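You operate a simulated robot arm through the tools that you are given. There is no shell and no other tool.

Carry out the task below with a simulated robot arm. There is one attempt and no reset: what you move stays moved.

JOB
Lid the jar, stand it on the blender, blend smooth at LOW, switch off. Set down upright: blender jar.

The check looks at the end state, three seconds after you hand in, the way a careful person would. Anything else that was tipped, shoved, dropped, spilled or broken makes it a failure. Lids that push on must go on centred and level and be pressed home; caps that screw on are set level and turned clockwise until they are tight.

ROBOT AND FRAMES
A 6-joint arm with a fingered hand, fixed in place. Base frame: the origin is at the foot of the arm, x ahead of it, y to its left, z up; the work surface is at about z = 850. Lengths are in mm, angles in degrees, forces in N, time in s.
With the tool pointing down near the work surface it reaches from about 340 to 740 mm from the base axis. Its first joint turns from -115.0 to 115.0 degrees. Payload 4 kg.
The tool frame sits at the grasp point between the pads (the TCP): z along the fingers, y along the line on which they close. The tips reach 26 mm beyond it. The gripper opens to 132 mm. The gripper's body begins 73 mm behind the TCP. The gripper is a hand of 4 fingers: y runs from the thumb to the fingers, the wrist lies at [0, 0, -239] in the tool frame, and closing takes about 1.5 s.
Orientation is that of the tool frame in the base frame, as a unit quaternion [x, y, z, w]. With the fingers straight down and closing along the base's y, the tool's x points along the base's -x, its y along +y and its z along -z.

CONTROLS
- The arm moves only by the tool send_rows. Its argument "commands" is a list of rows, each a list of 6 numbers: the shift along the base's x, y, z in mm, then the turn, a rotation vector about the base's x, y, z in degrees. In form: [[tx, ty, tz, wx, wy, wz], ...]. A call has 1 to 20 rows; each row shifts and turns the commanded pose from where the row before left it. "gripper" is the gripper command, from -1 (shut) to 1 (fully open), values between in proportion, set as the call begins (left out, the last holds). Rows are played at 5 a second. More than 50 mm and 8.6 degrees between two rows, or a gripper value outside its range, and nothing of the call is played. Where a pose cannot be reached the arm comes as near as it can. A force on the tool above 40 N (or 10 N above the force at the start of the call, whichever is more), or a blocked arm, ends the call early, and 0.2 s more pass. The fingers move at their own pace (about 153 mm/s each) and stop on an object; they squeeze with about 24 N. The grip force told is the motor's: it shows also when the fingers shut on nothing. Time passes only in rows, and 0.2 s behind the last, so rows that do not move let the fingers close. It gives the time, the measured TCP pose, the force on the tool (base axes), the opening and the grip force at its end, in the units of the frame above (readings bear some noise), with the torque about the TCP (base axes, N m) and any sound that the robot's microphone picked up.
- Cameras (640 x 400 px; columns grow to the right, rows downward): "scene" is fixed at [43, 651.9, 1653.6]; the picture's right is [-0.58, -0.81, 0.00], its down [-0.67, 0.49, -0.56] and it looks along [0.45, -0.33, -0.83] (base axes); focal length 307 px, centre (320, 200). "wrist" rides on the gripper at [68, 2, -97] in the tool frame; the picture's right is [-0.03, 1.00, 0.00], its down [-0.82, -0.02, -0.58] and it looks along [-0.58, -0.01, 0.82] (tool axes); focal length 270 px, centre (320, 200). There is no depth. A picture from a camera that has moved, and an enlarged one, comes with that camera's place and axes in the base frame and with its lens. The place of the scene camera against the robot may be out by one fixed shift of up to 12 mm in any direction.
- snapshot(camera): a new picture of that camera. No time passes.
- move_column(by): slides the trunk up (or, below 0, down) by that many mm; the arm rides with it, the base frame stays. It gives what a move gives, with no picture.
- curl_fingers(finger1, finger2, finger3, thumb_bend): sets how far each is bent, from 0 (flat) to 100 (curled in); at 30 the hand is open as for a grip, at 70 the pads meet at the TCP. One left out holds its place. A second passes; each finger stops where it meets its share of the squeeze, and holds until it gets a number again. A gripper value or a shape takes the hand back. It gives what a move gives, with no picture; readings hold the bend of each and the force on the fingers (four entries, about 0 where the hand has none), thumb and palm.
- grasp_type(shape): the hand has 4 fingers and takes this shape, open, in about a second: jaw (thumb against the fingers, like two jaws); tri (thumb and two fingers); tip (a fingertip pinch); poke (one finger out to press); point (the index stretched); flat (the hand flat); cup (the hand cupped); fist (a fist). The gripper value then closes the fingers along that shape, each until it touches; the sizes above hold for jaw. It gives what a move gives, with no picture.
- close_up(camera, box): a new picture of the part [left, top, right, bottom] of that camera's present view, enlarged. No time passes.
- sign_off(): hands the job in; it is judged then, once.

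Nothing tells you positions but the pictures and the camera data. Unless the task says otherwise, let go and move clear before handing in.

The tools are called as a command line: name --pt "numbers of a row" for each row, then --argument value for the rest, lists and objects as JSON in quotes. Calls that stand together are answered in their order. send_rows: Moves the arm, as the interface text tells. Its arguments: {"type":"object","properties":{"commands":{"type":"array","items":{"type":"array","items":{"type":"number"}}},"gripper":{"type":"number"}},"required":["commands"]} The other tools are called the same way: move_column (by) slides the trunk up or down; grasp_type (shape) gives the hand a shape; curl_fingers (finger1, finger2, finger3, thumb_bend) moves the fingers one by one; snapshot (camera) takes a picture; close_up (camera, box) takes an enlarged picture of a part of a camera's view; sign_off () hands the job in.

At the start:

```text
time_s: 0.0
eef_pos: [347.4, 215.1, 1243.0]
ee_rot: [0.001, 1.0, 0.0, 0.0]
force: [0.8, -0.2, 0.1]
ft_torque: [-0.02, 0.04, 0.0]
opening: 132.0
finger_force: 0.0
shape: jaw
bend: [30.0, 30.0, 30.0, 30.0]
finger forces: [0.0, 0.0, 0.1, 0.1, 0.1, 0.0]
trunk travel left (down, up): [-875.0, 115.0]
```

scene: 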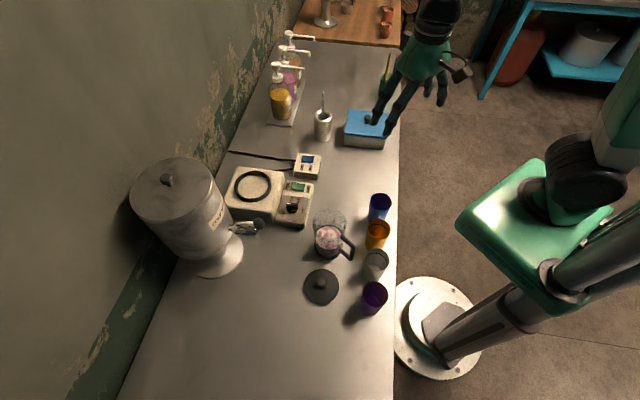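
wrist: 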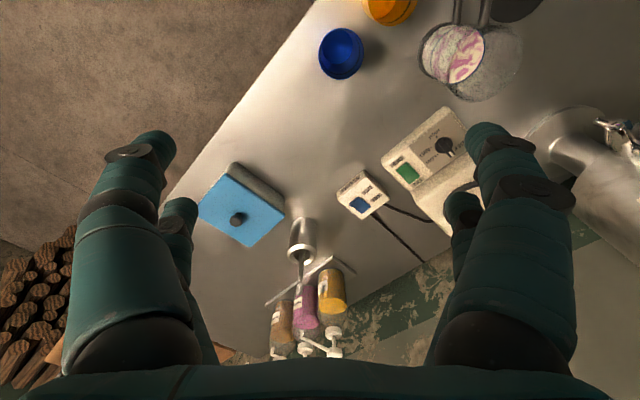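

I see a counter with a blender base (ring seat and a dial), a jar with a handle, a dark lid with a knob, four cups and other items. I'll enlarge the pictures to locate things.

close_up --camera "scene" --box '[210, 140, 410, 320]'

close_up --camera "scene" --box '[220, 140, 330, 230]'

close_up --camera "scene" --box '[290, 200, 400, 310]'

close_up --camera "wrist" --box '[300, 0, 560, 240]'

```text
2.22 times, centred on (310, 230) of scene
camera zoom: at [43.0, 651.9, 1653.6], right [-0.58, -0.81, 0.0], down [-0.67, 0.49, -0.56], along [0.45, -0.33, -0.83], focal length 683 px, centre (342, 133)
```

zoom: 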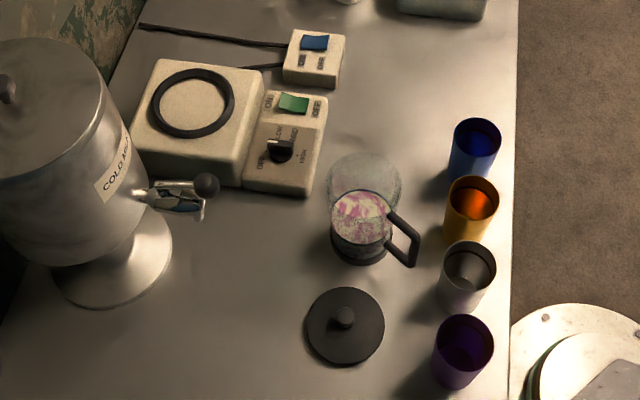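

```text
4.44 times, centred on (275, 185) of scene
camera zoom: at [43.0, 651.9, 1653.6], right [-0.58, -0.81, 0.0], down [-0.67, 0.49, -0.56], along [0.45, -0.33, -0.83], focal length 1366 px, centre (520, 267)
```

zoom: 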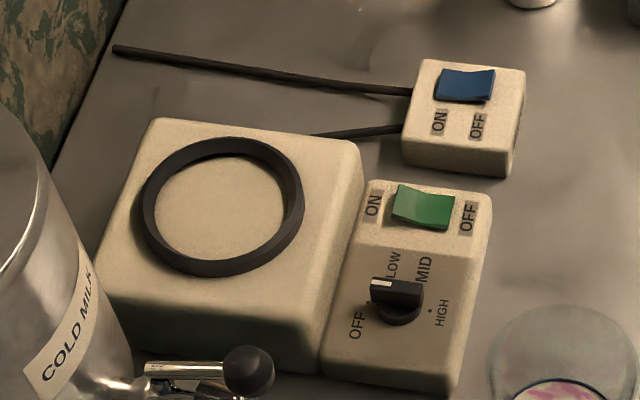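

```text
3.64 times, centred on (345, 255) of scene
camera zoom: at [43.0, 651.9, 1653.6], right [-0.58, -0.81, 0.0], down [-0.67, 0.49, -0.56], along [0.45, -0.33, -0.83], focal length 1117 px, centre (229, 0)
```

zoom: 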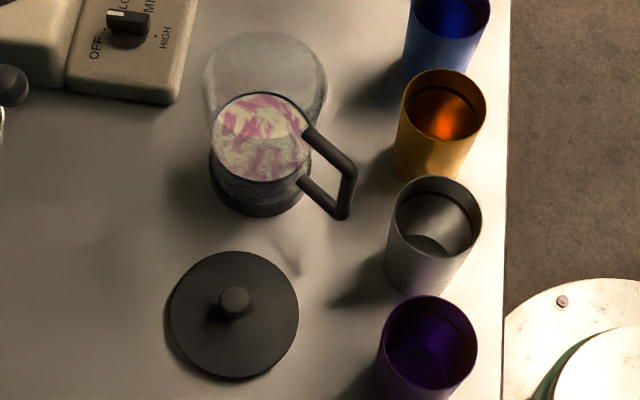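

```text
1.67 times, centred on (430, 120) of wrist
camera zoom: at [278.7, 218.1, 1341.7], right [0.03, 1.0, 0.0], down [0.82, -0.02, 0.58], along [0.58, -0.01, -0.82], focal length 450 px, centre (137, 333)
```

zoom: 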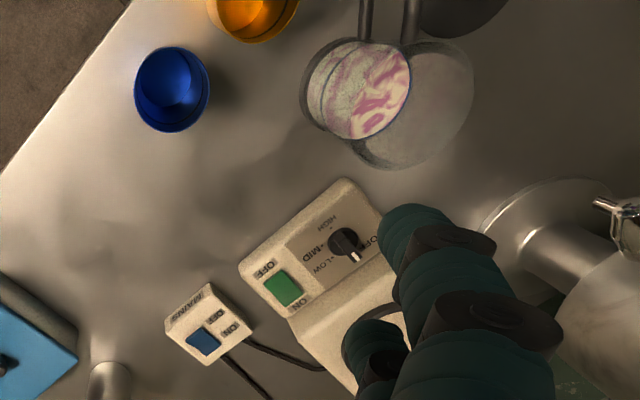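

Estimated from the scene camera: the jar is near (320, 417), the lid near (252, 494), and the blender seat near (600, 488). I'll move the hand back to get a better wrist view.

send_rows --pt "-30 30 10 0 0 0" --pt "-30 30 10 0 0 0" --pt "-30 30 10 0 0 0" --pt "-30 30 10 0 0 0" --pt "-10 20 10 0 0 0" --gripper 1

snapshot --camera "wrist"

snapshot --camera "scene"

```text
time_s: 1.2
eef_pos: [215.7, 356.0, 1292.9]
ee_rot: [0.0, 1.0, 0.0, 0.0]
force: [0.2, 1.5, 0.7]
ft_torque: [0.01, 0.0, 0.0]
opening: 131.8
finger_force: 0.1
shape: jaw
bend: [30.0, 30.0, 30.0, 30.0]
finger forces: [0.1, 0.0, 0.0, 0.0, 0.0, 0.0]
trunk travel left (down, up): [-875.0, 115.0]
```

```text
taken
camera wrist: at [148.4, 358.7, 1390.6], right [0.03, 1.0, 0.0], down [0.82, -0.02, 0.58], along [0.58, -0.02, -0.82], focal length 270 px, centre (320, 200)
```

wrist: 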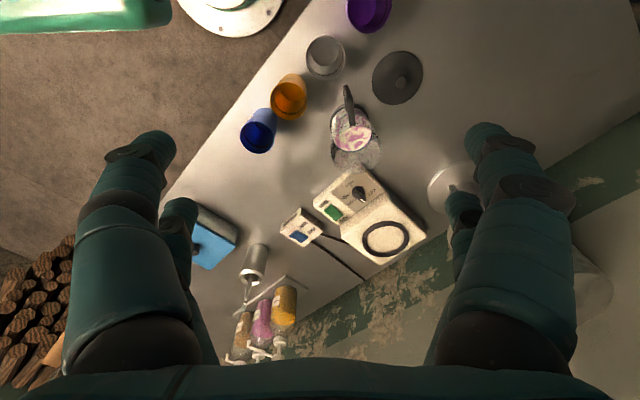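

```text
taken
```

scene: 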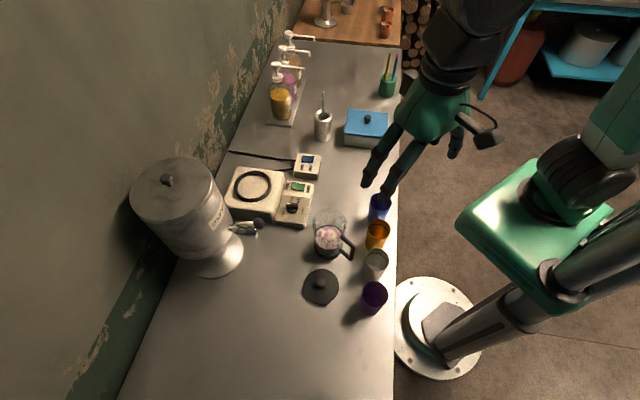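

I have a good overview now, so next I'll zoom into the blender, jar and lid from here.

close_up --camera "wrist" --box '[270, 150, 450, 270]'

close_up --camera "wrist" --box '[290, 40, 440, 180]'

close_up --camera "wrist" --box '[310, 170, 400, 230]'

```text
3.33 times, centred on (360, 210) of wrist
camera zoom: at [148.4, 358.7, 1390.6], right [0.03, 1.0, 0.0], down [0.82, -0.02, 0.58], along [0.58, -0.02, -0.82], focal length 901 px, centre (187, 167)
```

zoom: 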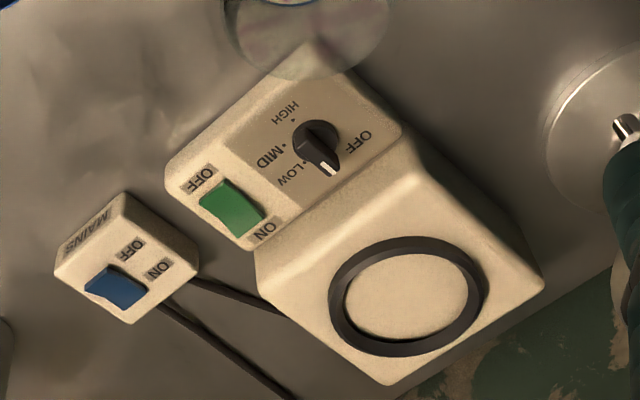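

```text
2.86 times, centred on (365, 110) of wrist
camera zoom: at [148.4, 358.7, 1390.6], right [0.03, 1.0, 0.0], down [0.82, -0.02, 0.58], along [0.58, -0.02, -0.82], focal length 772 px, centre (191, 457)
```

zoom: 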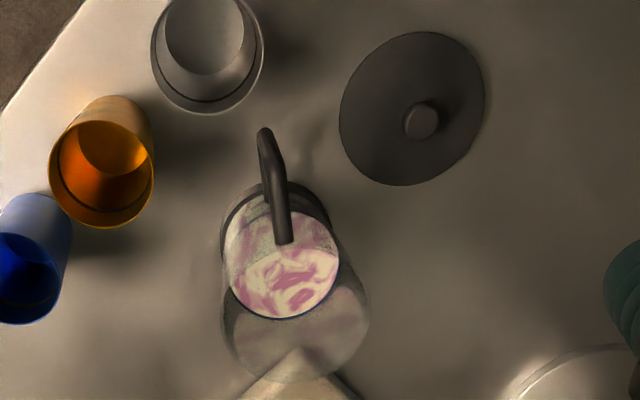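

```text
6.67 times, centred on (355, 200) of wrist
camera zoom: at [148.4, 358.7, 1390.6], right [0.03, 1.0, 0.0], down [0.82, -0.02, 0.58], along [0.58, -0.02, -0.82], focal length 1802 px, centre (87, 200)
```

zoom: 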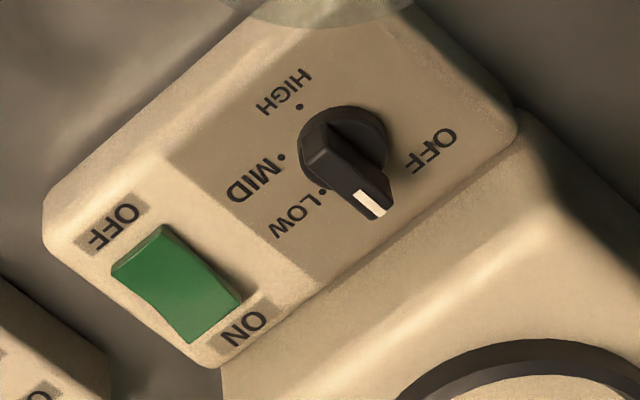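

From two-view estimates the jar axis is about (324, 414) with its rim near z=1000. The lid is at (252, 496), the dial at (475, 434) and the ring seat at about (610, 507). The dial appears to be at OFF. I'll move in for a closer look at the switches.

send_rows --pt "36 -11 -28 0 0 0" --pt "37 -11 -28 0 0 0" --pt "37 -11 -29 0 0 0" --pt "37 -11 -29 0 0 0" --pt "37 -12 -29 0 0 0"

snapshot --camera "wrist"

close_up --camera "wrist" --box '[270, 90, 450, 210]'

```text
time_s: 2.4
eef_pos: [401.7, 302.4, 1151.0]
ee_rot: [0.0, 1.0, 0.0, 0.0]
force: [0.1, 0.0, 0.1]
ft_torque: [0.0, 0.01, 0.02]
opening: 131.9
finger_force: 0.1
shape: jaw
bend: [30.0, 30.0, 30.0, 30.0]
finger forces: [0.1, 0.1, 0.0, 0.0, 0.1, 0.1]
trunk travel left (down, up): [-875.0, 115.0]
```

```text
taken
camera wrist: at [333.9, 303.9, 1248.9], right [0.03, 1.0, 0.0], down [0.82, -0.02, 0.58], along [0.58, -0.01, -0.82], focal length 270 px, centre (320, 200)
```

wrist: 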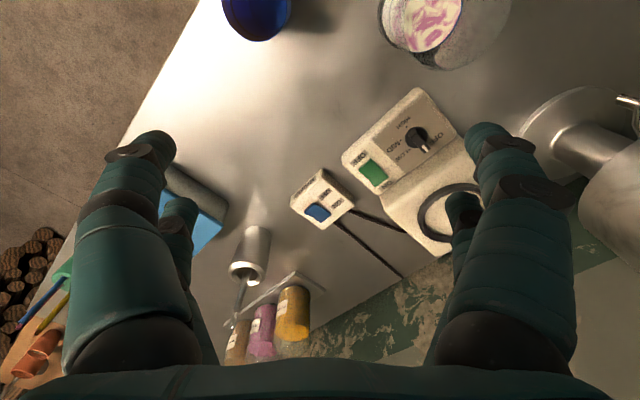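

```text
3.33 times, centred on (360, 150) of wrist
camera zoom: at [333.9, 303.9, 1248.9], right [0.03, 1.0, 0.0], down [0.82, -0.02, 0.58], along [0.58, -0.01, -0.82], focal length 901 px, centre (187, 367)
```

zoom: 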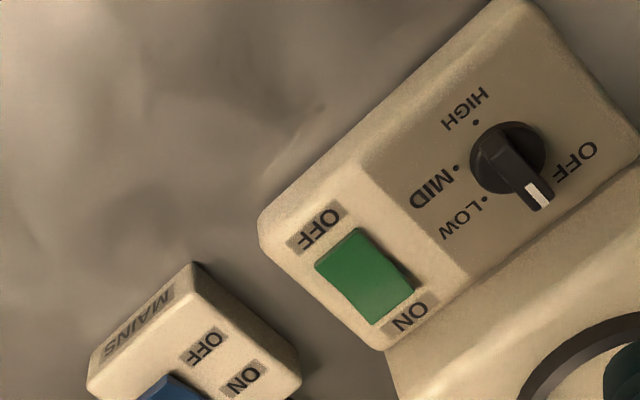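

close_up --camera "wrist" --box '[345, 145, 405, 195]'

close_up --camera "wrist" --box '[285, 165, 360, 235]'

close_up --camera "scene" --box '[280, 145, 330, 220]'

close_up --camera "wrist" --box '[385, 110, 455, 165]'

```text
8.00 times, centred on (375, 170) of wrist
camera zoom: at [333.9, 303.9, 1248.9], right [0.03, 1.0, 0.0], down [0.82, -0.02, 0.58], along [0.58, -0.01, -0.82], focal length 2162 px, centre (-120, 440)
```

zoom: 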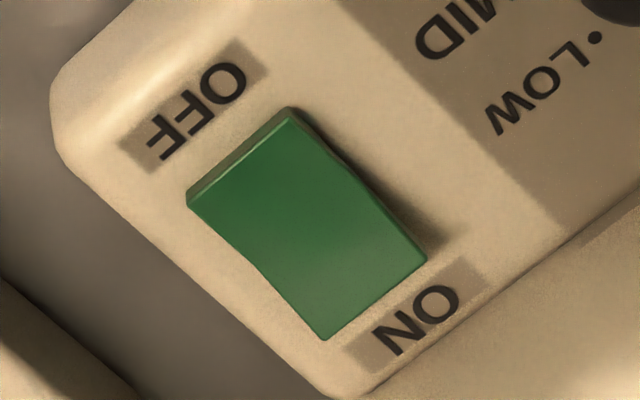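

```text
5.71 times, centred on (322, 200) of wrist
camera zoom: at [333.9, 303.9, 1248.9], right [0.03, 1.0, 0.0], down [0.82, -0.02, 0.58], along [0.58, -0.01, -0.82], focal length 1544 px, centre (306, 200)
```

zoom: 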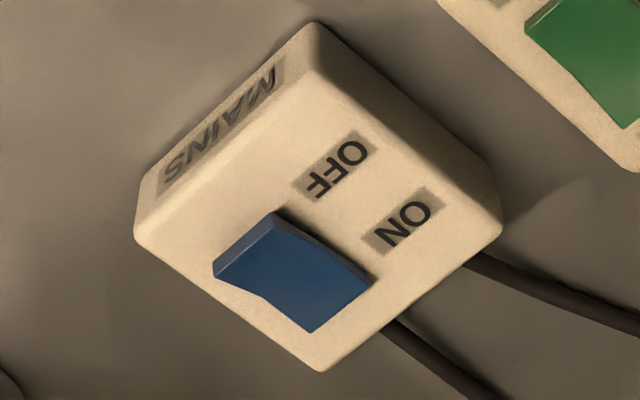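

```text
5.33 times, centred on (305, 182) of scene
camera zoom: at [43.0, 651.9, 1653.6], right [-0.58, -0.81, 0.0], down [-0.67, 0.49, -0.56], along [0.45, -0.33, -0.83], focal length 1639 px, centre (400, 293)
```

zoom: 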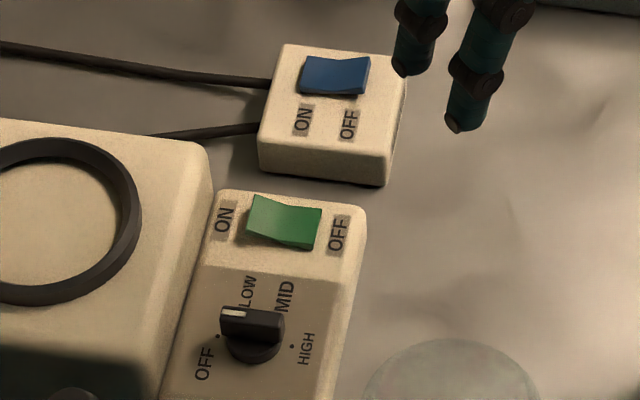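

```text
7.27 times, centred on (420, 138) of wrist
camera zoom: at [333.9, 303.9, 1248.9], right [0.03, 1.0, 0.0], down [0.82, -0.02, 0.58], along [0.58, -0.01, -0.82], focal length 1966 px, centre (-407, 654)
```

zoom: 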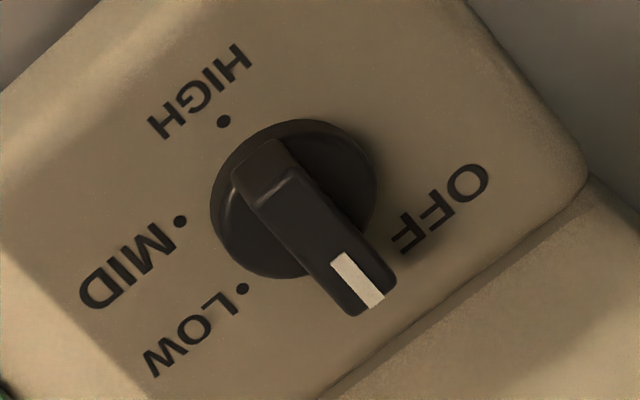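

The evidence says blue MAINS is ON, the green rocker is OFF and the dial is at OFF. Next I'll hover over the lid with the hand turned so its narrow side and the camera stay away from the jar.

send_rows --pt "-21.4 27.7 -5 0 0 -7" --pt "-21.4 27.7 -5 0 0 -7" --pt "-21.4 27.7 -5 0 0 -7" --pt "-21.4 27.7 -5 0 0 -7" --pt "-21.4 27.7 -5 0 0 -7" --pt "-21.4 27.7 -5 0 0 -7" --pt "-21.4 27.7 -5 0 0 -7" --pt "0 0 -20 0 0 0"

snapshot --camera "wrist"

snapshot --camera "scene"

```text
time_s: 4.2
eef_pos: [252.0, 494.8, 1095.7]
ee_rot: [0.416, 0.909, -0.001, 0.0]
force: [-0.1, 0.5, -1.2]
ft_torque: [0.0, 0.0, -0.02]
opening: 131.8
finger_force: 0.1
shape: jaw
bend: [30.0, 30.0, 30.0, 30.0]
finger forces: [0.0, 0.0, 0.0, 0.0, 0.0, 0.1]
trunk travel left (down, up): [-875.0, 115.0]
```

```text
taken
camera wrist: at [208.2, 547.3, 1193.4], right [0.77, 0.64, 0.0], down [0.52, -0.63, 0.58], along [0.37, -0.45, -0.82], focal length 270 px, centre (320, 200)
```

wrist: 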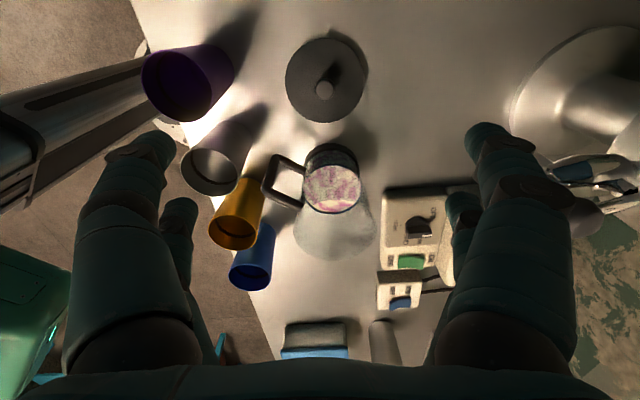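

```text
taken
```

scene: 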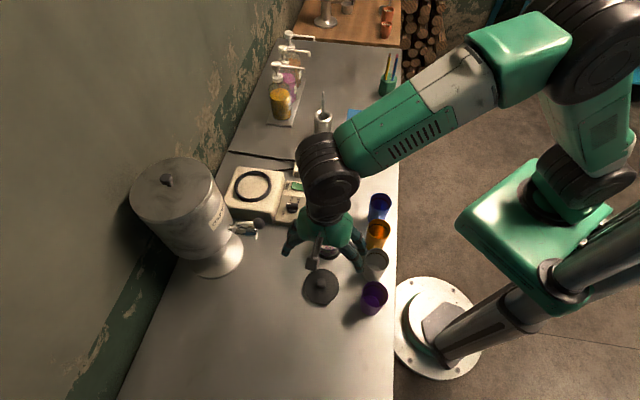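

close_up --camera "wrist" --box '[250, 25, 410, 125]'

close_up --camera "wrist" --box '[250, 120, 400, 270]'

```text
4.00 times, centred on (330, 75) of wrist
camera zoom: at [208.2, 547.3, 1193.4], right [0.77, 0.64, 0.0], down [0.52, -0.63, 0.58], along [0.37, -0.45, -0.82], focal length 1081 px, centre (280, 700)
```

zoom: 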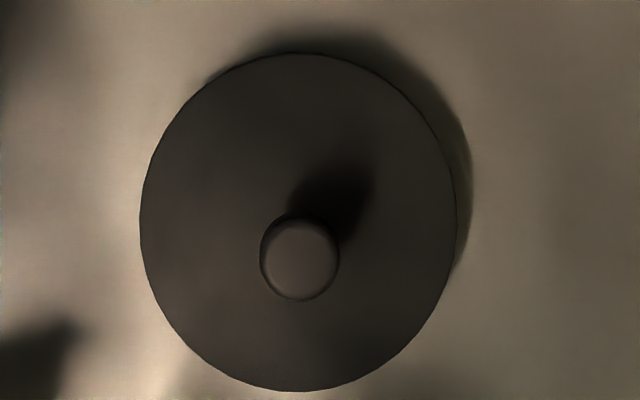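

```text
2.67 times, centred on (325, 195) of wrist
camera zoom: at [208.2, 547.3, 1193.4], right [0.77, 0.64, 0.0], down [0.52, -0.63, 0.58], along [0.37, -0.45, -0.82], focal length 721 px, centre (307, 213)
```

zoom: 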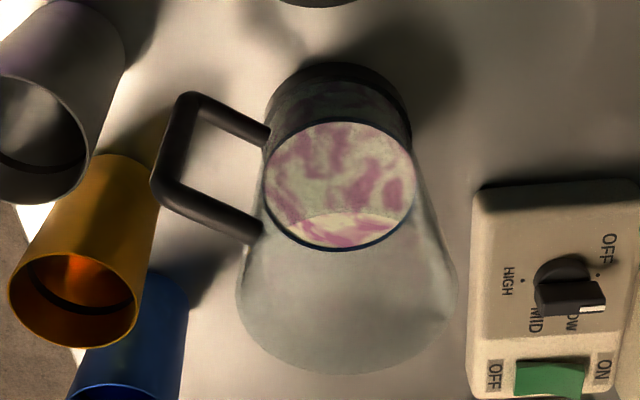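

The lid's knob axis is at about (254, 500), with the knob top near z≈900. I'll narrow the fingers, centre over it and come down to just above.

send_rows --pt "1 2.5 -30 0 0 0" --pt "1 2.5 -40 0 0 0" --pt "0 0 -40 0 0 0" --pt "0 0 -40 0 0 0" --pt "0 0 0 0 0 0" --gripper -0.15

snapshot --camera "wrist"

snapshot --camera "scene"

```text
time_s: 5.4
eef_pos: [253.5, 498.5, 945.5]
ee_rot: [0.415, 0.91, 0.0, -0.001]
force: [0.6, 0.1, 0.9]
ft_torque: [0.0, -0.04, 0.01]
opening: 56.6
finger_force: 0.1
shape: jaw
bend: [73.0, 73.0, 73.0, 70.0]
finger forces: [0.1, 0.0, 0.0, 0.1, 0.0, 0.1]
trunk travel left (down, up): [-875.0, 115.0]
```

```text
taken
camera wrist: at [209.8, 552.1, 1042.8], right [0.77, 0.64, 0.0], down [0.52, -0.63, 0.58], along [0.37, -0.45, -0.82], focal length 270 px, centre (320, 200)
```

wrist: 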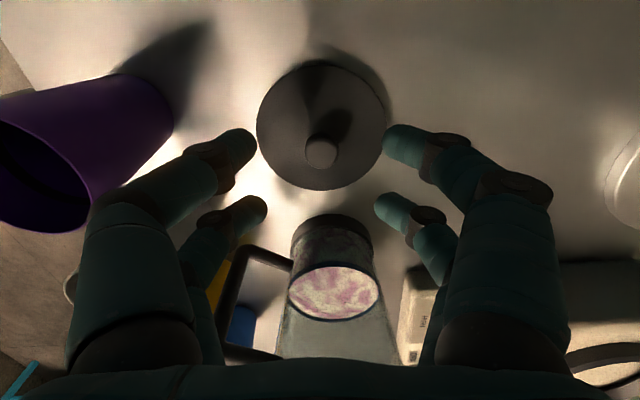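

```text
taken
```

scene: 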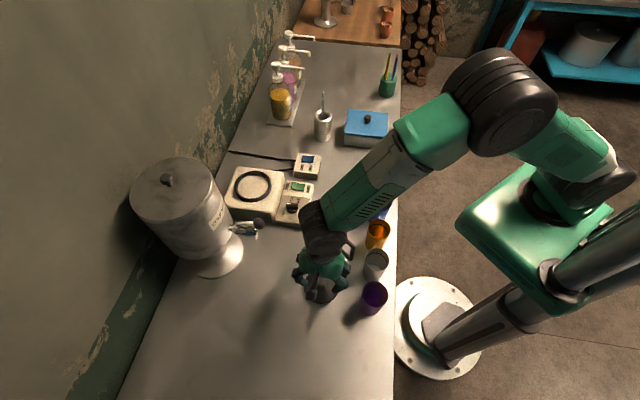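

The knob is centred between the fingertips. I'll descend in small steps and watch the force.

send_rows --pt "0 0.5 -15 0 0 0" --pt "0 0.5 -15 0 0 0" --pt "0 0 -10 0 0 0" --pt "0 0 -6 0 0 0" --pt "0 0 0 0 0 0"

snapshot --camera "wrist"

close_up --camera "scene" --box '[260, 200, 400, 320]'

```text
time_s: 6.6
eef_pos: [252.7, 500.4, 898.7]
ee_rot: [0.415, 0.91, -0.001, 0.0]
force: [0.3, 0.3, 0.0]
ft_torque: [0.01, 0.02, 0.01]
opening: 56.9
finger_force: 0.1
shape: jaw
bend: [73.0, 73.0, 73.0, 70.0]
finger forces: [0.0, 0.0, 0.1, 0.1, 0.0, 0.1]
trunk travel left (down, up): [-875.0, 115.0]
```

```text
taken
camera wrist: at [209.7, 553.7, 996.5], right [0.77, 0.64, 0.0], down [0.52, -0.63, 0.58], along [0.37, -0.45, -0.82], focal length 270 px, centre (320, 200)
```

wrist: 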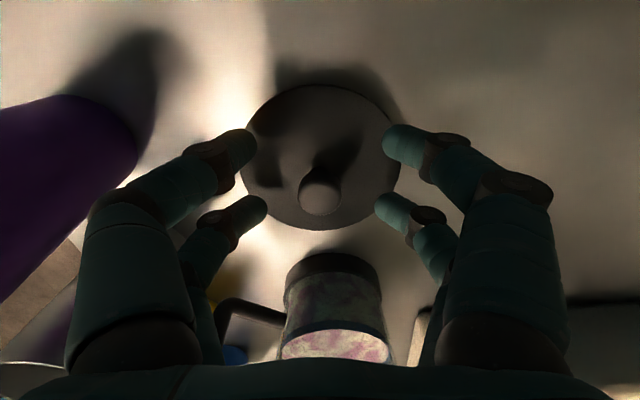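

```text
3.33 times, centred on (330, 260) of scene
camera zoom: at [43.0, 651.9, 1653.6], right [-0.58, -0.81, 0.0], down [-0.67, 0.49, -0.56], along [0.45, -0.33, -0.83], focal length 1024 px, centre (287, 0)
```

zoom: 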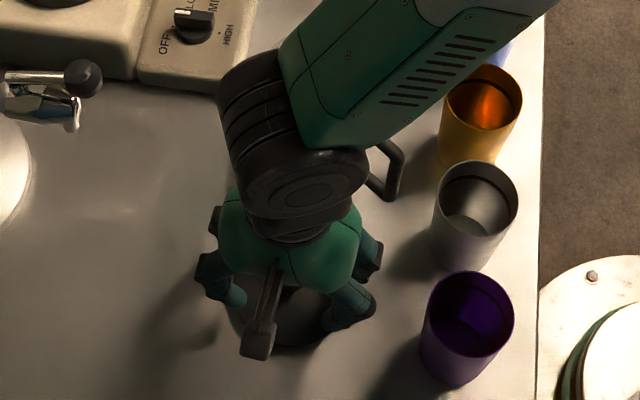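

The knob top is at TCP height. I'll go a touch lower and close on the knob.

send_rows --pt "0 0 -5 0 0 0" --pt "0 0 0 0 0 0"

send_rows --pt "0 0 0 0 0 0" --pt "0 0 0 0 0 0" --pt "0 0 0 0 0 0" --pt "0 0 0 0 0 0" --pt "0 0 0 0 0 0" --pt "0 0 0 0 0 0" --pt "0 0 0 0 0 0" --pt "0 0 0 0 0 0" --gripper -1

snapshot --camera "wrist"

```text
time_s: 7.2
eef_pos: [253.5, 500.6, 895.1]
ee_rot: [0.416, 0.909, 0.0, 0.0]
force: [-0.9, -0.7, 0.7]
ft_torque: [-0.05, -0.01, 0.01]
opening: 56.6
finger_force: 0.2
shape: jaw
bend: [73.0, 73.0, 73.0, 70.0]
finger forces: [0.0, 0.0, 0.0, 0.0, 0.1, 0.1]
trunk travel left (down, up): [-875.0, 115.0]
```

```text
time_s: 9.0
eef_pos: [251.8, 499.8, 894.6]
ee_rot: [0.414, 0.91, 0.0, 0.0]
force: [-0.1, -0.6, 0.1]
ft_torque: [-0.01, 0.03, -0.06]
opening: 0.1
finger_force: 24.1
shape: jaw
bend: [63.0, 64.0, 64.0, 70.0]
finger forces: [0.1, 0.0, 0.1, 0.0, 0.0, 0.0]
trunk travel left (down, up): [-875.0, 115.0]
```

```text
taken
camera wrist: at [210.0, 553.5, 991.7], right [0.77, 0.64, 0.0], down [0.52, -0.63, 0.58], along [0.37, -0.45, -0.82], focal length 270 px, centre (320, 200)
```

wrist: 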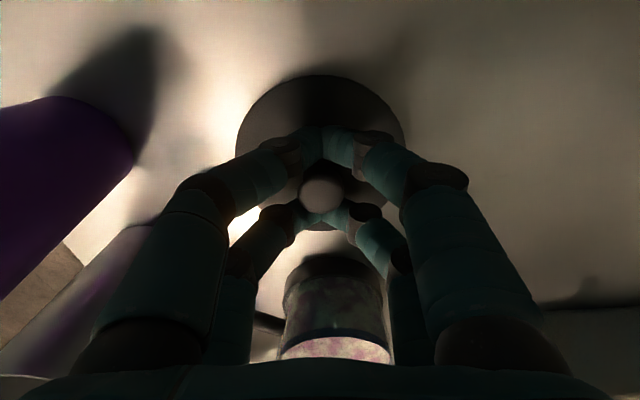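

The jaw fingers closed as two pairs either side of the knob and missed it. I'll open, lift slightly and try the fingertip-pinch shape.

send_rows --pt "0 0 0 0 0 0" --pt "0 0 0 0 0 0" --pt "0 0 0 0 0 0" --pt "0 0 25 0 0 0" --pt "0 0 35 0 0 0" --pt "0 0 0 0 0 0" --gripper 0

grasp_type --shape "tip"

snapshot --camera "wrist"

close_up --camera "scene" --box '[260, 200, 400, 320]'

```text
time_s: 10.4
eef_pos: [253.3, 501.1, 954.8]
ee_rot: [0.415, 0.91, 0.0, 0.001]
force: [0.7, -0.4, -0.7]
ft_torque: [0.03, 0.05, 0.0]
opening: 65.6
finger_force: 0.0
shape: jaw
bend: [73.0, 73.0, 73.0, 70.0]
finger forces: [0.0, 0.0, 0.1, 0.1, 0.1, 0.0]
trunk travel left (down, up): [-875.0, 115.0]
```

```text
time_s: 11.3
eef_pos: [254.2, 501.1, 956.5]
ee_rot: [0.415, 0.91, 0.0, 0.0]
force: [-0.5, 0.3, 0.6]
ft_torque: [0.03, -0.01, -0.04]
opening: 131.8
finger_force: 0.2
shape: tip
bend: [30.0, 30.0, 30.0, 30.0]
finger forces: [0.0, 0.1, 0.0, 0.0, 0.0, 0.0]
trunk travel left (down, up): [-875.0, 115.0]
```

```text
taken
camera wrist: at [209.7, 554.5, 1052.6], right [0.77, 0.64, 0.0], down [0.52, -0.63, 0.58], along [0.37, -0.45, -0.82], focal length 270 px, centre (320, 200)
```

wrist: 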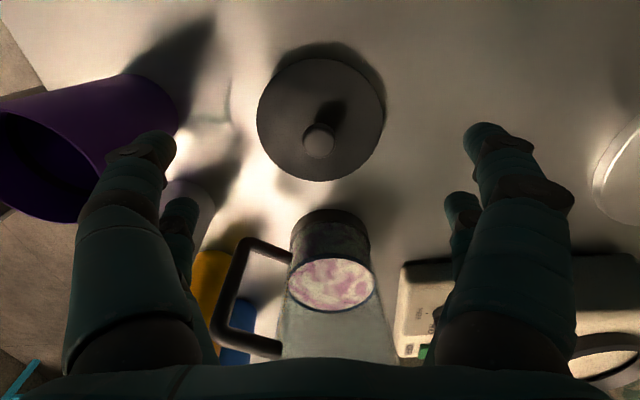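

```text
3.33 times, centred on (330, 260) of scene
camera zoom: at [43.0, 651.9, 1653.6], right [-0.58, -0.81, 0.0], down [-0.67, 0.49, -0.56], along [0.45, -0.33, -0.83], focal length 1024 px, centre (287, 0)
```

zoom: 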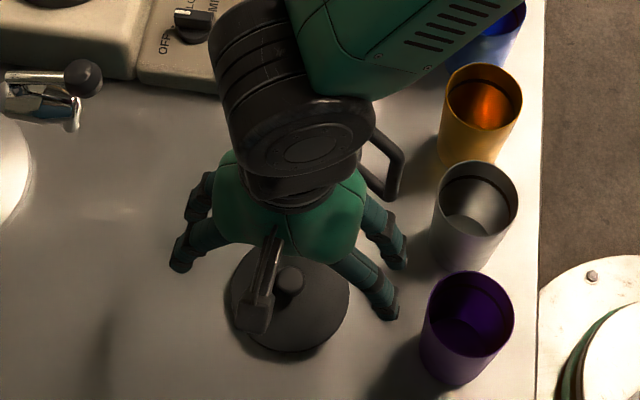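

send_rows --pt "0 0 10 0 0 0" --pt "0 0 0 0 0 0" --pt "0 0 0 0 0 0" --pt "0 0 0 0 0 0" --pt "0 0 0 0 0 0" --pt "0 0 0 0 0 0" --pt "0 0 0 0 0 0" --pt "0 0 0 0 0 0" --gripper -1

snapshot --camera "wrist"

grasp_type --shape "tri"

send_rows --pt "0 0 0 0 0 0" --pt "0 0 0 0 0 0" --pt "0 0 0 0 0 0" --pt "0 0 0 0 0 0" --pt "0 0 0 0 0 0" --pt "0 0 0 0 0 0" --pt "0 0 0 0 0 0" --pt "0 0 0 0 0 0" --gripper -1

snapshot --camera "wrist"

```text
time_s: 13.1
eef_pos: [252.9, 500.8, 966.6]
ee_rot: [0.415, 0.91, 0.0, 0.0]
force: [-0.7, 0.3, 0.2]
ft_torque: [0.02, 0.01, 0.0]
opening: 0.0
finger_force: 23.9
shape: tip
bend: [62.0, 62.0, 62.0, 70.0]
finger forces: [0.2, 0.0, 0.0, 0.0, 0.1, 0.0]
trunk travel left (down, up): [-875.0, 115.0]
```

```text
taken
camera wrist: at [209.6, 554.0, 1062.7], right [0.77, 0.64, 0.0], down [0.52, -0.63, 0.58], along [0.37, -0.45, -0.82], focal length 270 px, centre (320, 200)
```

wrist: 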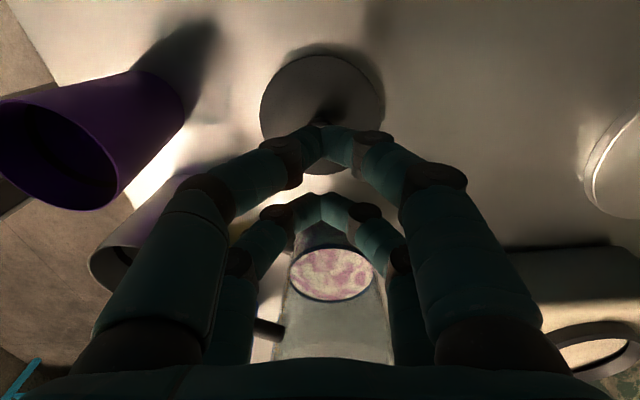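

```text
time_s: 14.0
eef_pos: [253.7, 501.1, 965.5]
ee_rot: [0.415, 0.91, 0.0, 0.0]
force: [-0.3, 0.1, 0.4]
ft_torque: [0.0, -0.01, 0.01]
opening: 131.8
finger_force: 0.1
shape: tri
bend: [30.0, 30.0, 30.0, 30.0]
finger forces: [0.0, 0.1, 0.0, 0.1, 0.0, 0.0]
trunk travel left (down, up): [-875.0, 115.0]
```

```text
time_s: 15.8
eef_pos: [253.7, 501.1, 965.4]
ee_rot: [0.415, 0.91, 0.0, 0.0]
force: [-0.2, 0.4, -0.4]
ft_torque: [-0.02, 0.02, 0.0]
opening: 0.2
finger_force: 24.3
shape: tri
bend: [62.0, 62.0, 62.0, 70.0]
finger forces: [0.0, 0.1, 0.0, 0.1, 0.0, 0.0]
trunk travel left (down, up): [-875.0, 115.0]
```

```text
taken
camera wrist: at [209.6, 554.0, 1062.7], right [0.77, 0.64, 0.0], down [0.52, -0.63, 0.58], along [0.37, -0.45, -0.82], focal length 270 px, centre (320, 200)
```

wrist: 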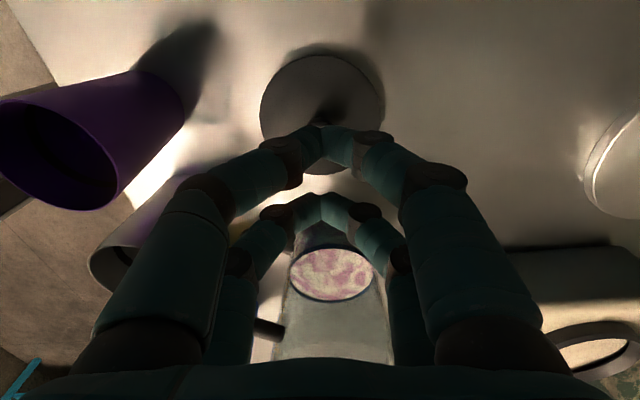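

All shapes pinch as two finger pairs at tool x ≈ ±19 mm, so the knob slips through the gap. I'll offset the hand so that the pair on the jar side (tool −x) lands on the knob.

grasp_type --shape "jaw"

send_rows --pt "-6 6.5 0 0 0 0" --pt "-6 6.5 0 0 0 0" --pt "0 0 -20 0 0 0" --pt "0 0 -20 0 0 0" --pt "0 0 -15 0 0 0" --pt "0 0 0 0 0 0" --gripper -0.2

snapshot --camera "wrist"

```text
time_s: 16.7
eef_pos: [252.5, 501.5, 965.2]
ee_rot: [0.414, 0.91, 0.0, -0.001]
force: [0.6, 0.2, 0.4]
ft_torque: [-0.01, 0.01, 0.0]
opening: 131.8
finger_force: 0.0
shape: jaw
bend: [30.0, 30.0, 30.0, 30.0]
finger forces: [0.0, 0.1, 0.0, 0.0, 0.1, 0.0]
trunk travel left (down, up): [-875.0, 115.0]
```

```text
time_s: 18.1
eef_pos: [240.5, 513.9, 912.2]
ee_rot: [0.415, 0.91, 0.001, 0.0]
force: [1.2, -0.7, 0.1]
ft_torque: [-0.02, 0.01, -0.04]
opening: 53.4
finger_force: 0.0
shape: jaw
bend: [73.0, 73.0, 73.0, 70.0]
finger forces: [0.0, 0.0, 0.0, 0.1, 0.0, 0.0]
trunk travel left (down, up): [-875.0, 115.0]
```

```text
taken
camera wrist: at [197.3, 566.1, 1008.2], right [0.77, 0.64, 0.0], down [0.52, -0.63, 0.58], along [0.37, -0.45, -0.82], focal length 270 px, centre (320, 200)
```

wrist: 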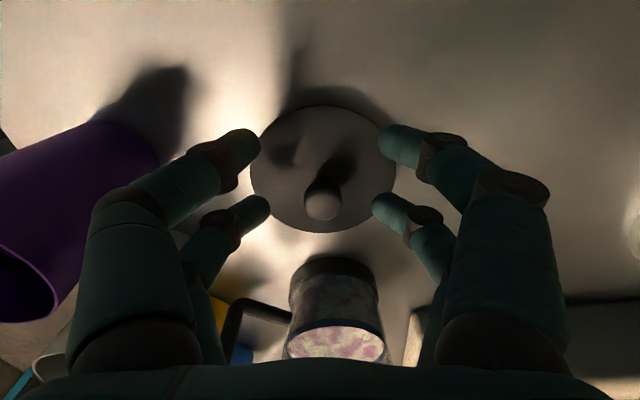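

send_rows --pt "0 0 -9 0 0 0" --pt "0 0 -9 0 0 0" --pt "0 0 0 0 0 0"

snapshot --camera "wrist"

```text
time_s: 18.9
eef_pos: [240.7, 512.9, 893.8]
ee_rot: [0.415, 0.91, 0.0, -0.001]
force: [0.1, 0.4, 0.7]
ft_torque: [0.0, 0.03, -0.01]
opening: 53.1
finger_force: 0.1
shape: jaw
bend: [73.0, 73.0, 73.0, 70.0]
finger forces: [0.0, 0.1, 0.0, 0.0, 0.0, 0.0]
trunk travel left (down, up): [-875.0, 115.0]
```

```text
taken
camera wrist: at [197.5, 566.2, 990.6], right [0.77, 0.64, 0.0], down [0.52, -0.63, 0.58], along [0.37, -0.45, -0.82], focal length 270 px, centre (320, 200)
```

wrist: 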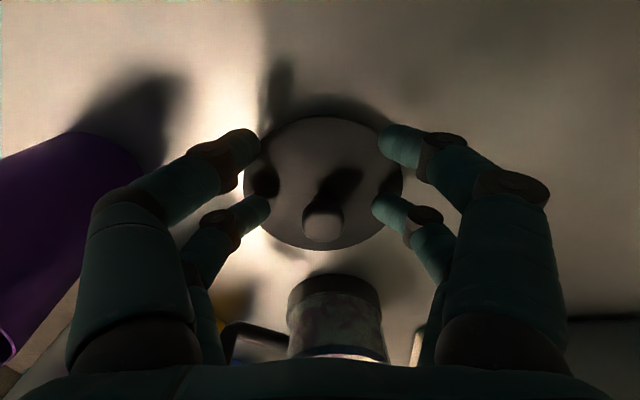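

send_rows --pt "0 0 0 0 0 0" --pt "0 0 0 0 0 0" --pt "0 0 0 0 0 0" --pt "0 0 0 0 0 0" --pt "0 0 0 0 0 0" --pt "0 0 0 0 0 0" --pt "0 0 0 0 0 0" --gripper -1

snapshot --camera "wrist"

```text
time_s: 20.5
eef_pos: [241.2, 513.4, 894.3]
ee_rot: [0.415, 0.91, 0.001, 0.0]
force: [0.1, 0.4, -0.2]
ft_torque: [0.03, -0.01, 0.02]
opening: 0.2
finger_force: 24.1
shape: jaw
bend: [62.0, 72.0, 72.0, 70.0]
finger forces: [0.0, 20.8, 21.2, 0.1, 0.0, 0.0]
trunk travel left (down, up): [-875.0, 115.0]
```

```text
taken
camera wrist: at [197.5, 566.3, 990.7], right [0.77, 0.64, 0.0], down [0.52, -0.63, 0.58], along [0.37, -0.45, -0.82], focal length 270 px, centre (320, 200)
```

wrist: 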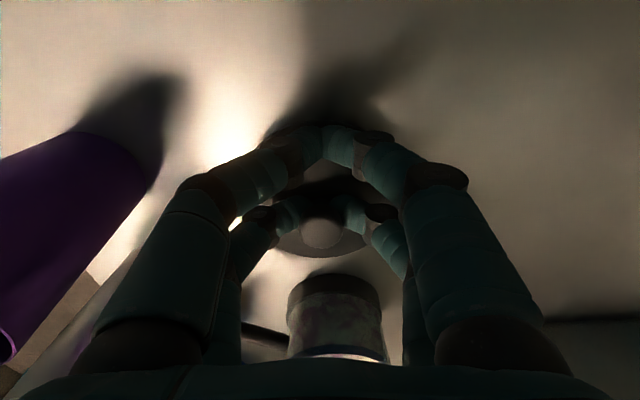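

Fingers 2 and 3 now grip the knob at about 21 N each. I'll lift straight up.

send_rows --pt "0 0 5 0 0 0" --pt "0 0 10 0 0 0" --pt "0 0 15 0 0 0" --pt "0 0 25 0 0 0" --pt "0 0 25 0 0 0" --pt "0 0 25 0 0 0" --pt "0 0 25 0 0 0" --pt "0 0 25 0 0 0" --pt "0 0 25 0 0 0" --pt "0 0 10 0 0 0" --pt "0 0 0 0 0 0"

snapshot --camera "wrist"

close_up --camera "scene" --box '[260, 160, 420, 320]'

```text
time_s: 22.9
eef_pos: [239.3, 513.1, 1081.7]
ee_rot: [0.415, 0.91, 0.0, -0.001]
force: [-0.2, -0.3, -0.5]
ft_torque: [-0.02, -0.04, -0.01]
opening: 0.0
finger_force: 23.9
shape: jaw
bend: [62.0, 72.0, 72.0, 70.0]
finger forces: [0.0, 21.6, 21.5, 0.1, 0.1, 0.0]
trunk travel left (down, up): [-875.0, 115.0]
```

```text
taken
camera wrist: at [197.0, 566.4, 1179.2], right [0.77, 0.64, 0.0], down [0.52, -0.63, 0.58], along [0.37, -0.45, -0.82], focal length 270 px, centre (320, 200)
```

wrist: 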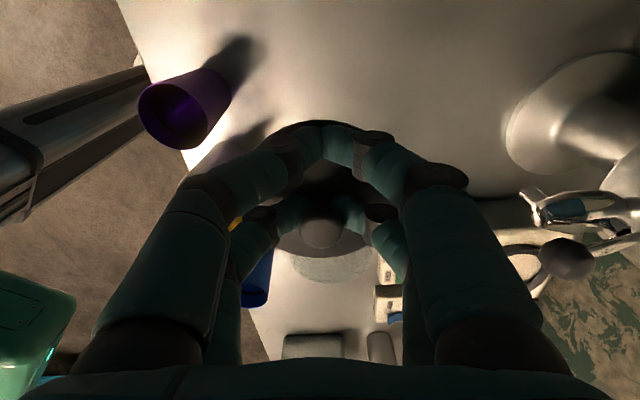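

```text
2.50 times, centred on (340, 240) of scene
camera zoom: at [43.0, 651.9, 1653.6], right [-0.58, -0.81, 0.0], down [-0.67, 0.49, -0.56], along [0.45, -0.33, -0.83], focal length 768 px, centre (270, 100)
```

zoom: 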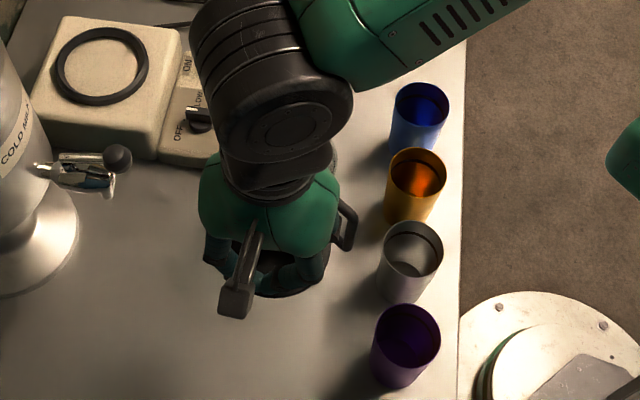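

The lid is lifted cleanly. Recomputing from several views, the jar axis is at about (338, 412) with its rim near z≈983. I'll check the jar rim from this pose.

close_up --camera "wrist" --box '[240, 200, 420, 320]'

```text
3.33 times, centred on (330, 260) of wrist
camera zoom: at [197.0, 566.4, 1179.2], right [0.77, 0.64, 0.0], down [0.52, -0.63, 0.58], along [0.37, -0.45, -0.82], focal length 901 px, centre (287, 0)
```

zoom: 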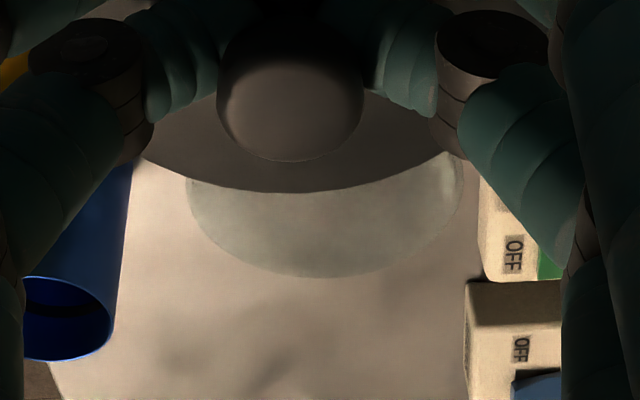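

I'll bring the lid over the jar, staying above the rim, and look at its alignment.

send_rows --pt "15 -15 0 0 0 0" --pt "22 -22 0 0 0 0" --pt "22 -22 0 0 0 0" --pt "20 -20 0 0 0 0" --pt "8.7 -8.3 -5 0 0 0" --pt "0 0 -12 0 0 0" --pt "0 0 -10 0 0 0" --pt "0 0 0 0 0 0" --pt "0 0 0 0 0 0"

close_up --camera "scene" --box '[270, 170, 410, 290]'

snapshot --camera "wrist"

close_up --camera "wrist" --box '[240, 180, 420, 300]'

```text
time_s: 24.9
eef_pos: [327.2, 425.3, 1057.3]
ee_rot: [0.415, 0.91, 0.0, 0.0]
force: [0.2, -0.6, -0.3]
ft_torque: [0.02, -0.01, -0.01]
opening: 0.2
finger_force: 24.2
shape: jaw
bend: [62.0, 72.0, 72.0, 70.0]
finger forces: [0.1, 22.1, 21.7, 0.0, 0.0, 0.1]
trunk travel left (down, up): [-875.0, 115.0]
```

```text
3.33 times, centred on (340, 230) of scene
camera zoom: at [43.0, 651.9, 1653.6], right [-0.58, -0.81, 0.0], down [-0.67, 0.49, -0.56], along [0.45, -0.33, -0.83], focal length 1024 px, centre (253, 100)
```

zoom: 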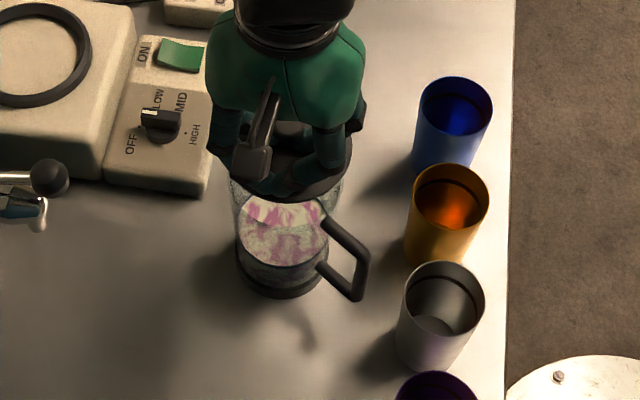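

```text
taken
camera wrist: at [284.3, 479.3, 1153.6], right [0.77, 0.64, 0.0], down [0.52, -0.63, 0.58], along [0.37, -0.45, -0.82], focal length 270 px, centre (320, 200)
```

wrist: 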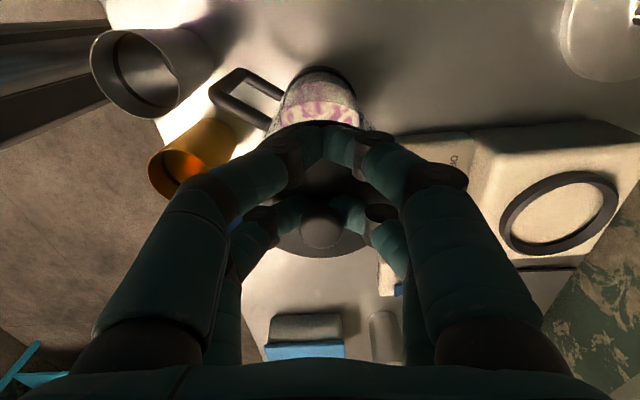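

```text
3.33 times, centred on (330, 240) of wrist
camera zoom: at [284.3, 479.3, 1153.6], right [0.77, 0.64, 0.0], down [0.52, -0.63, 0.58], along [0.37, -0.45, -0.82], focal length 901 px, centre (287, 67)
```

zoom: 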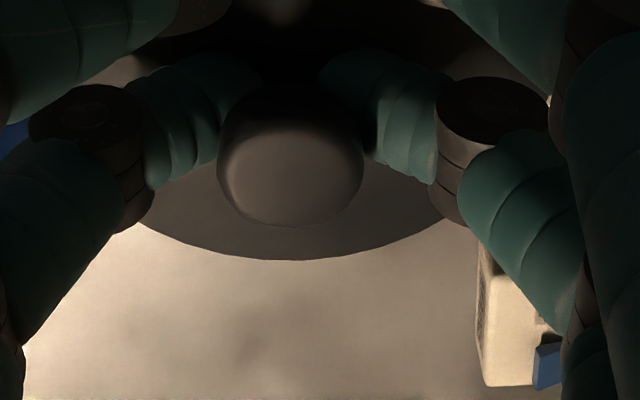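

close_up --camera "scene" --box '[325, 195, 395, 260]'

close_up --camera "wrist" --box '[240, 50, 420, 150]'

close_up --camera "scene" --box '[320, 200, 375, 240]'

```text
6.15 times, centred on (360, 228) of scene
camera zoom: at [43.0, 651.9, 1653.6], right [-0.58, -0.81, 0.0], down [-0.67, 0.49, -0.56], along [0.45, -0.33, -0.83], focal length 1891 px, centre (74, 31)
```

zoom: 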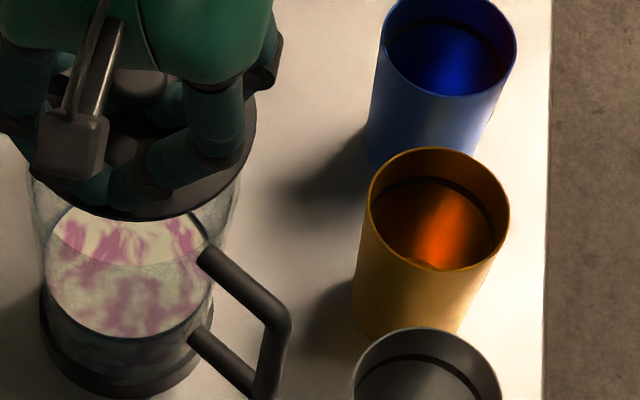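

```text
3.56 times, centred on (330, 100) of wrist
camera zoom: at [284.3, 479.3, 1153.6], right [0.77, 0.64, 0.0], down [0.52, -0.63, 0.58], along [0.37, -0.45, -0.82], focal length 961 px, centre (284, 556)
```

zoom: 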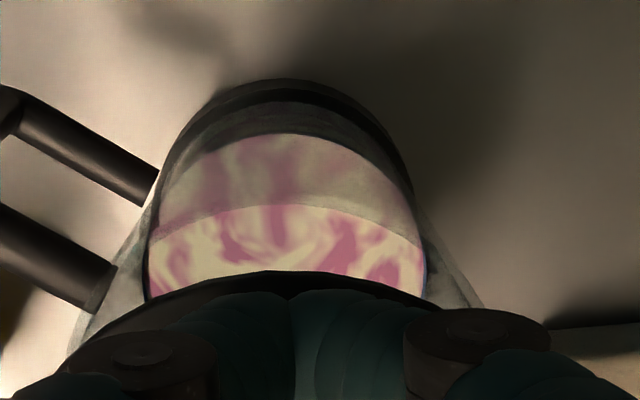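

```text
10.00 times, centred on (348, 220) of scene
camera zoom: at [43.0, 651.9, 1653.6], right [-0.58, -0.81, 0.0], down [-0.67, 0.49, -0.56], along [0.45, -0.33, -0.83], focal length 3072 px, centre (45, 0)
```

zoom: 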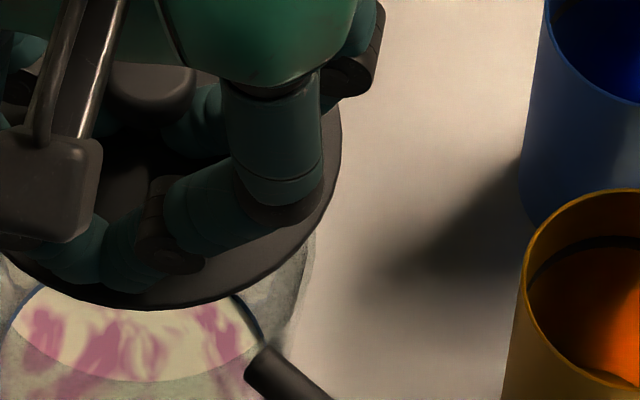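

The lid and jar rim line up within about 2 mm in both cameras. I'll lower slowly and watch the force.

send_rows --pt "0 0 -6 0 0 0" --pt "0 0 -6 0 0 0" --pt "0 0 -5 0 0 0" --pt "0 0 -4 0 0 0" --pt "0 0 0 0 0 0"

close_up --camera "scene" --box '[310, 200, 380, 260]'

close_up --camera "wrist" --box '[240, 180, 420, 300]'

```text
time_s: 26.1
eef_pos: [328.9, 424.8, 1033.9]
ee_rot: [0.414, 0.91, 0.0, 0.0]
force: [0.8, -0.3, -1.0]
ft_torque: [0.02, 0.01, 0.02]
opening: 0.0
finger_force: 23.9
shape: jaw
bend: [62.0, 72.0, 72.0, 70.0]
finger forces: [0.0, 22.2, 21.8, 0.1, 0.0, 0.0]
trunk travel left (down, up): [-875.0, 115.0]
```

```text
6.67 times, centred on (345, 230) of scene
camera zoom: at [43.0, 651.9, 1653.6], right [-0.58, -0.81, 0.0], down [-0.67, 0.49, -0.56], along [0.45, -0.33, -0.83], focal length 2048 px, centre (153, 0)
```

zoom: 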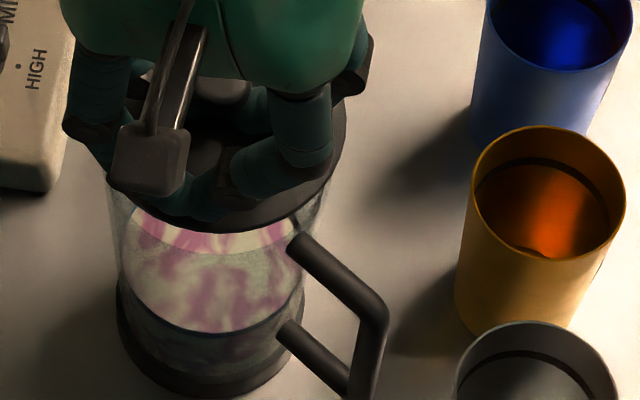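

```text
3.33 times, centred on (330, 240) of wrist
camera zoom: at [285.2, 478.7, 1132.1], right [0.77, 0.64, 0.0], down [0.52, -0.63, 0.58], along [0.37, -0.45, -0.82], focal length 901 px, centre (287, 67)
```

zoom: 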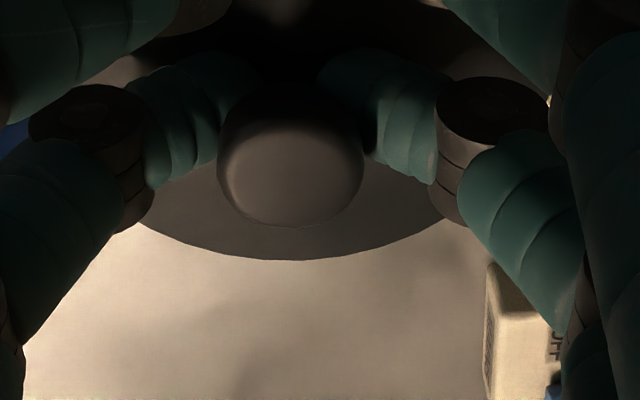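

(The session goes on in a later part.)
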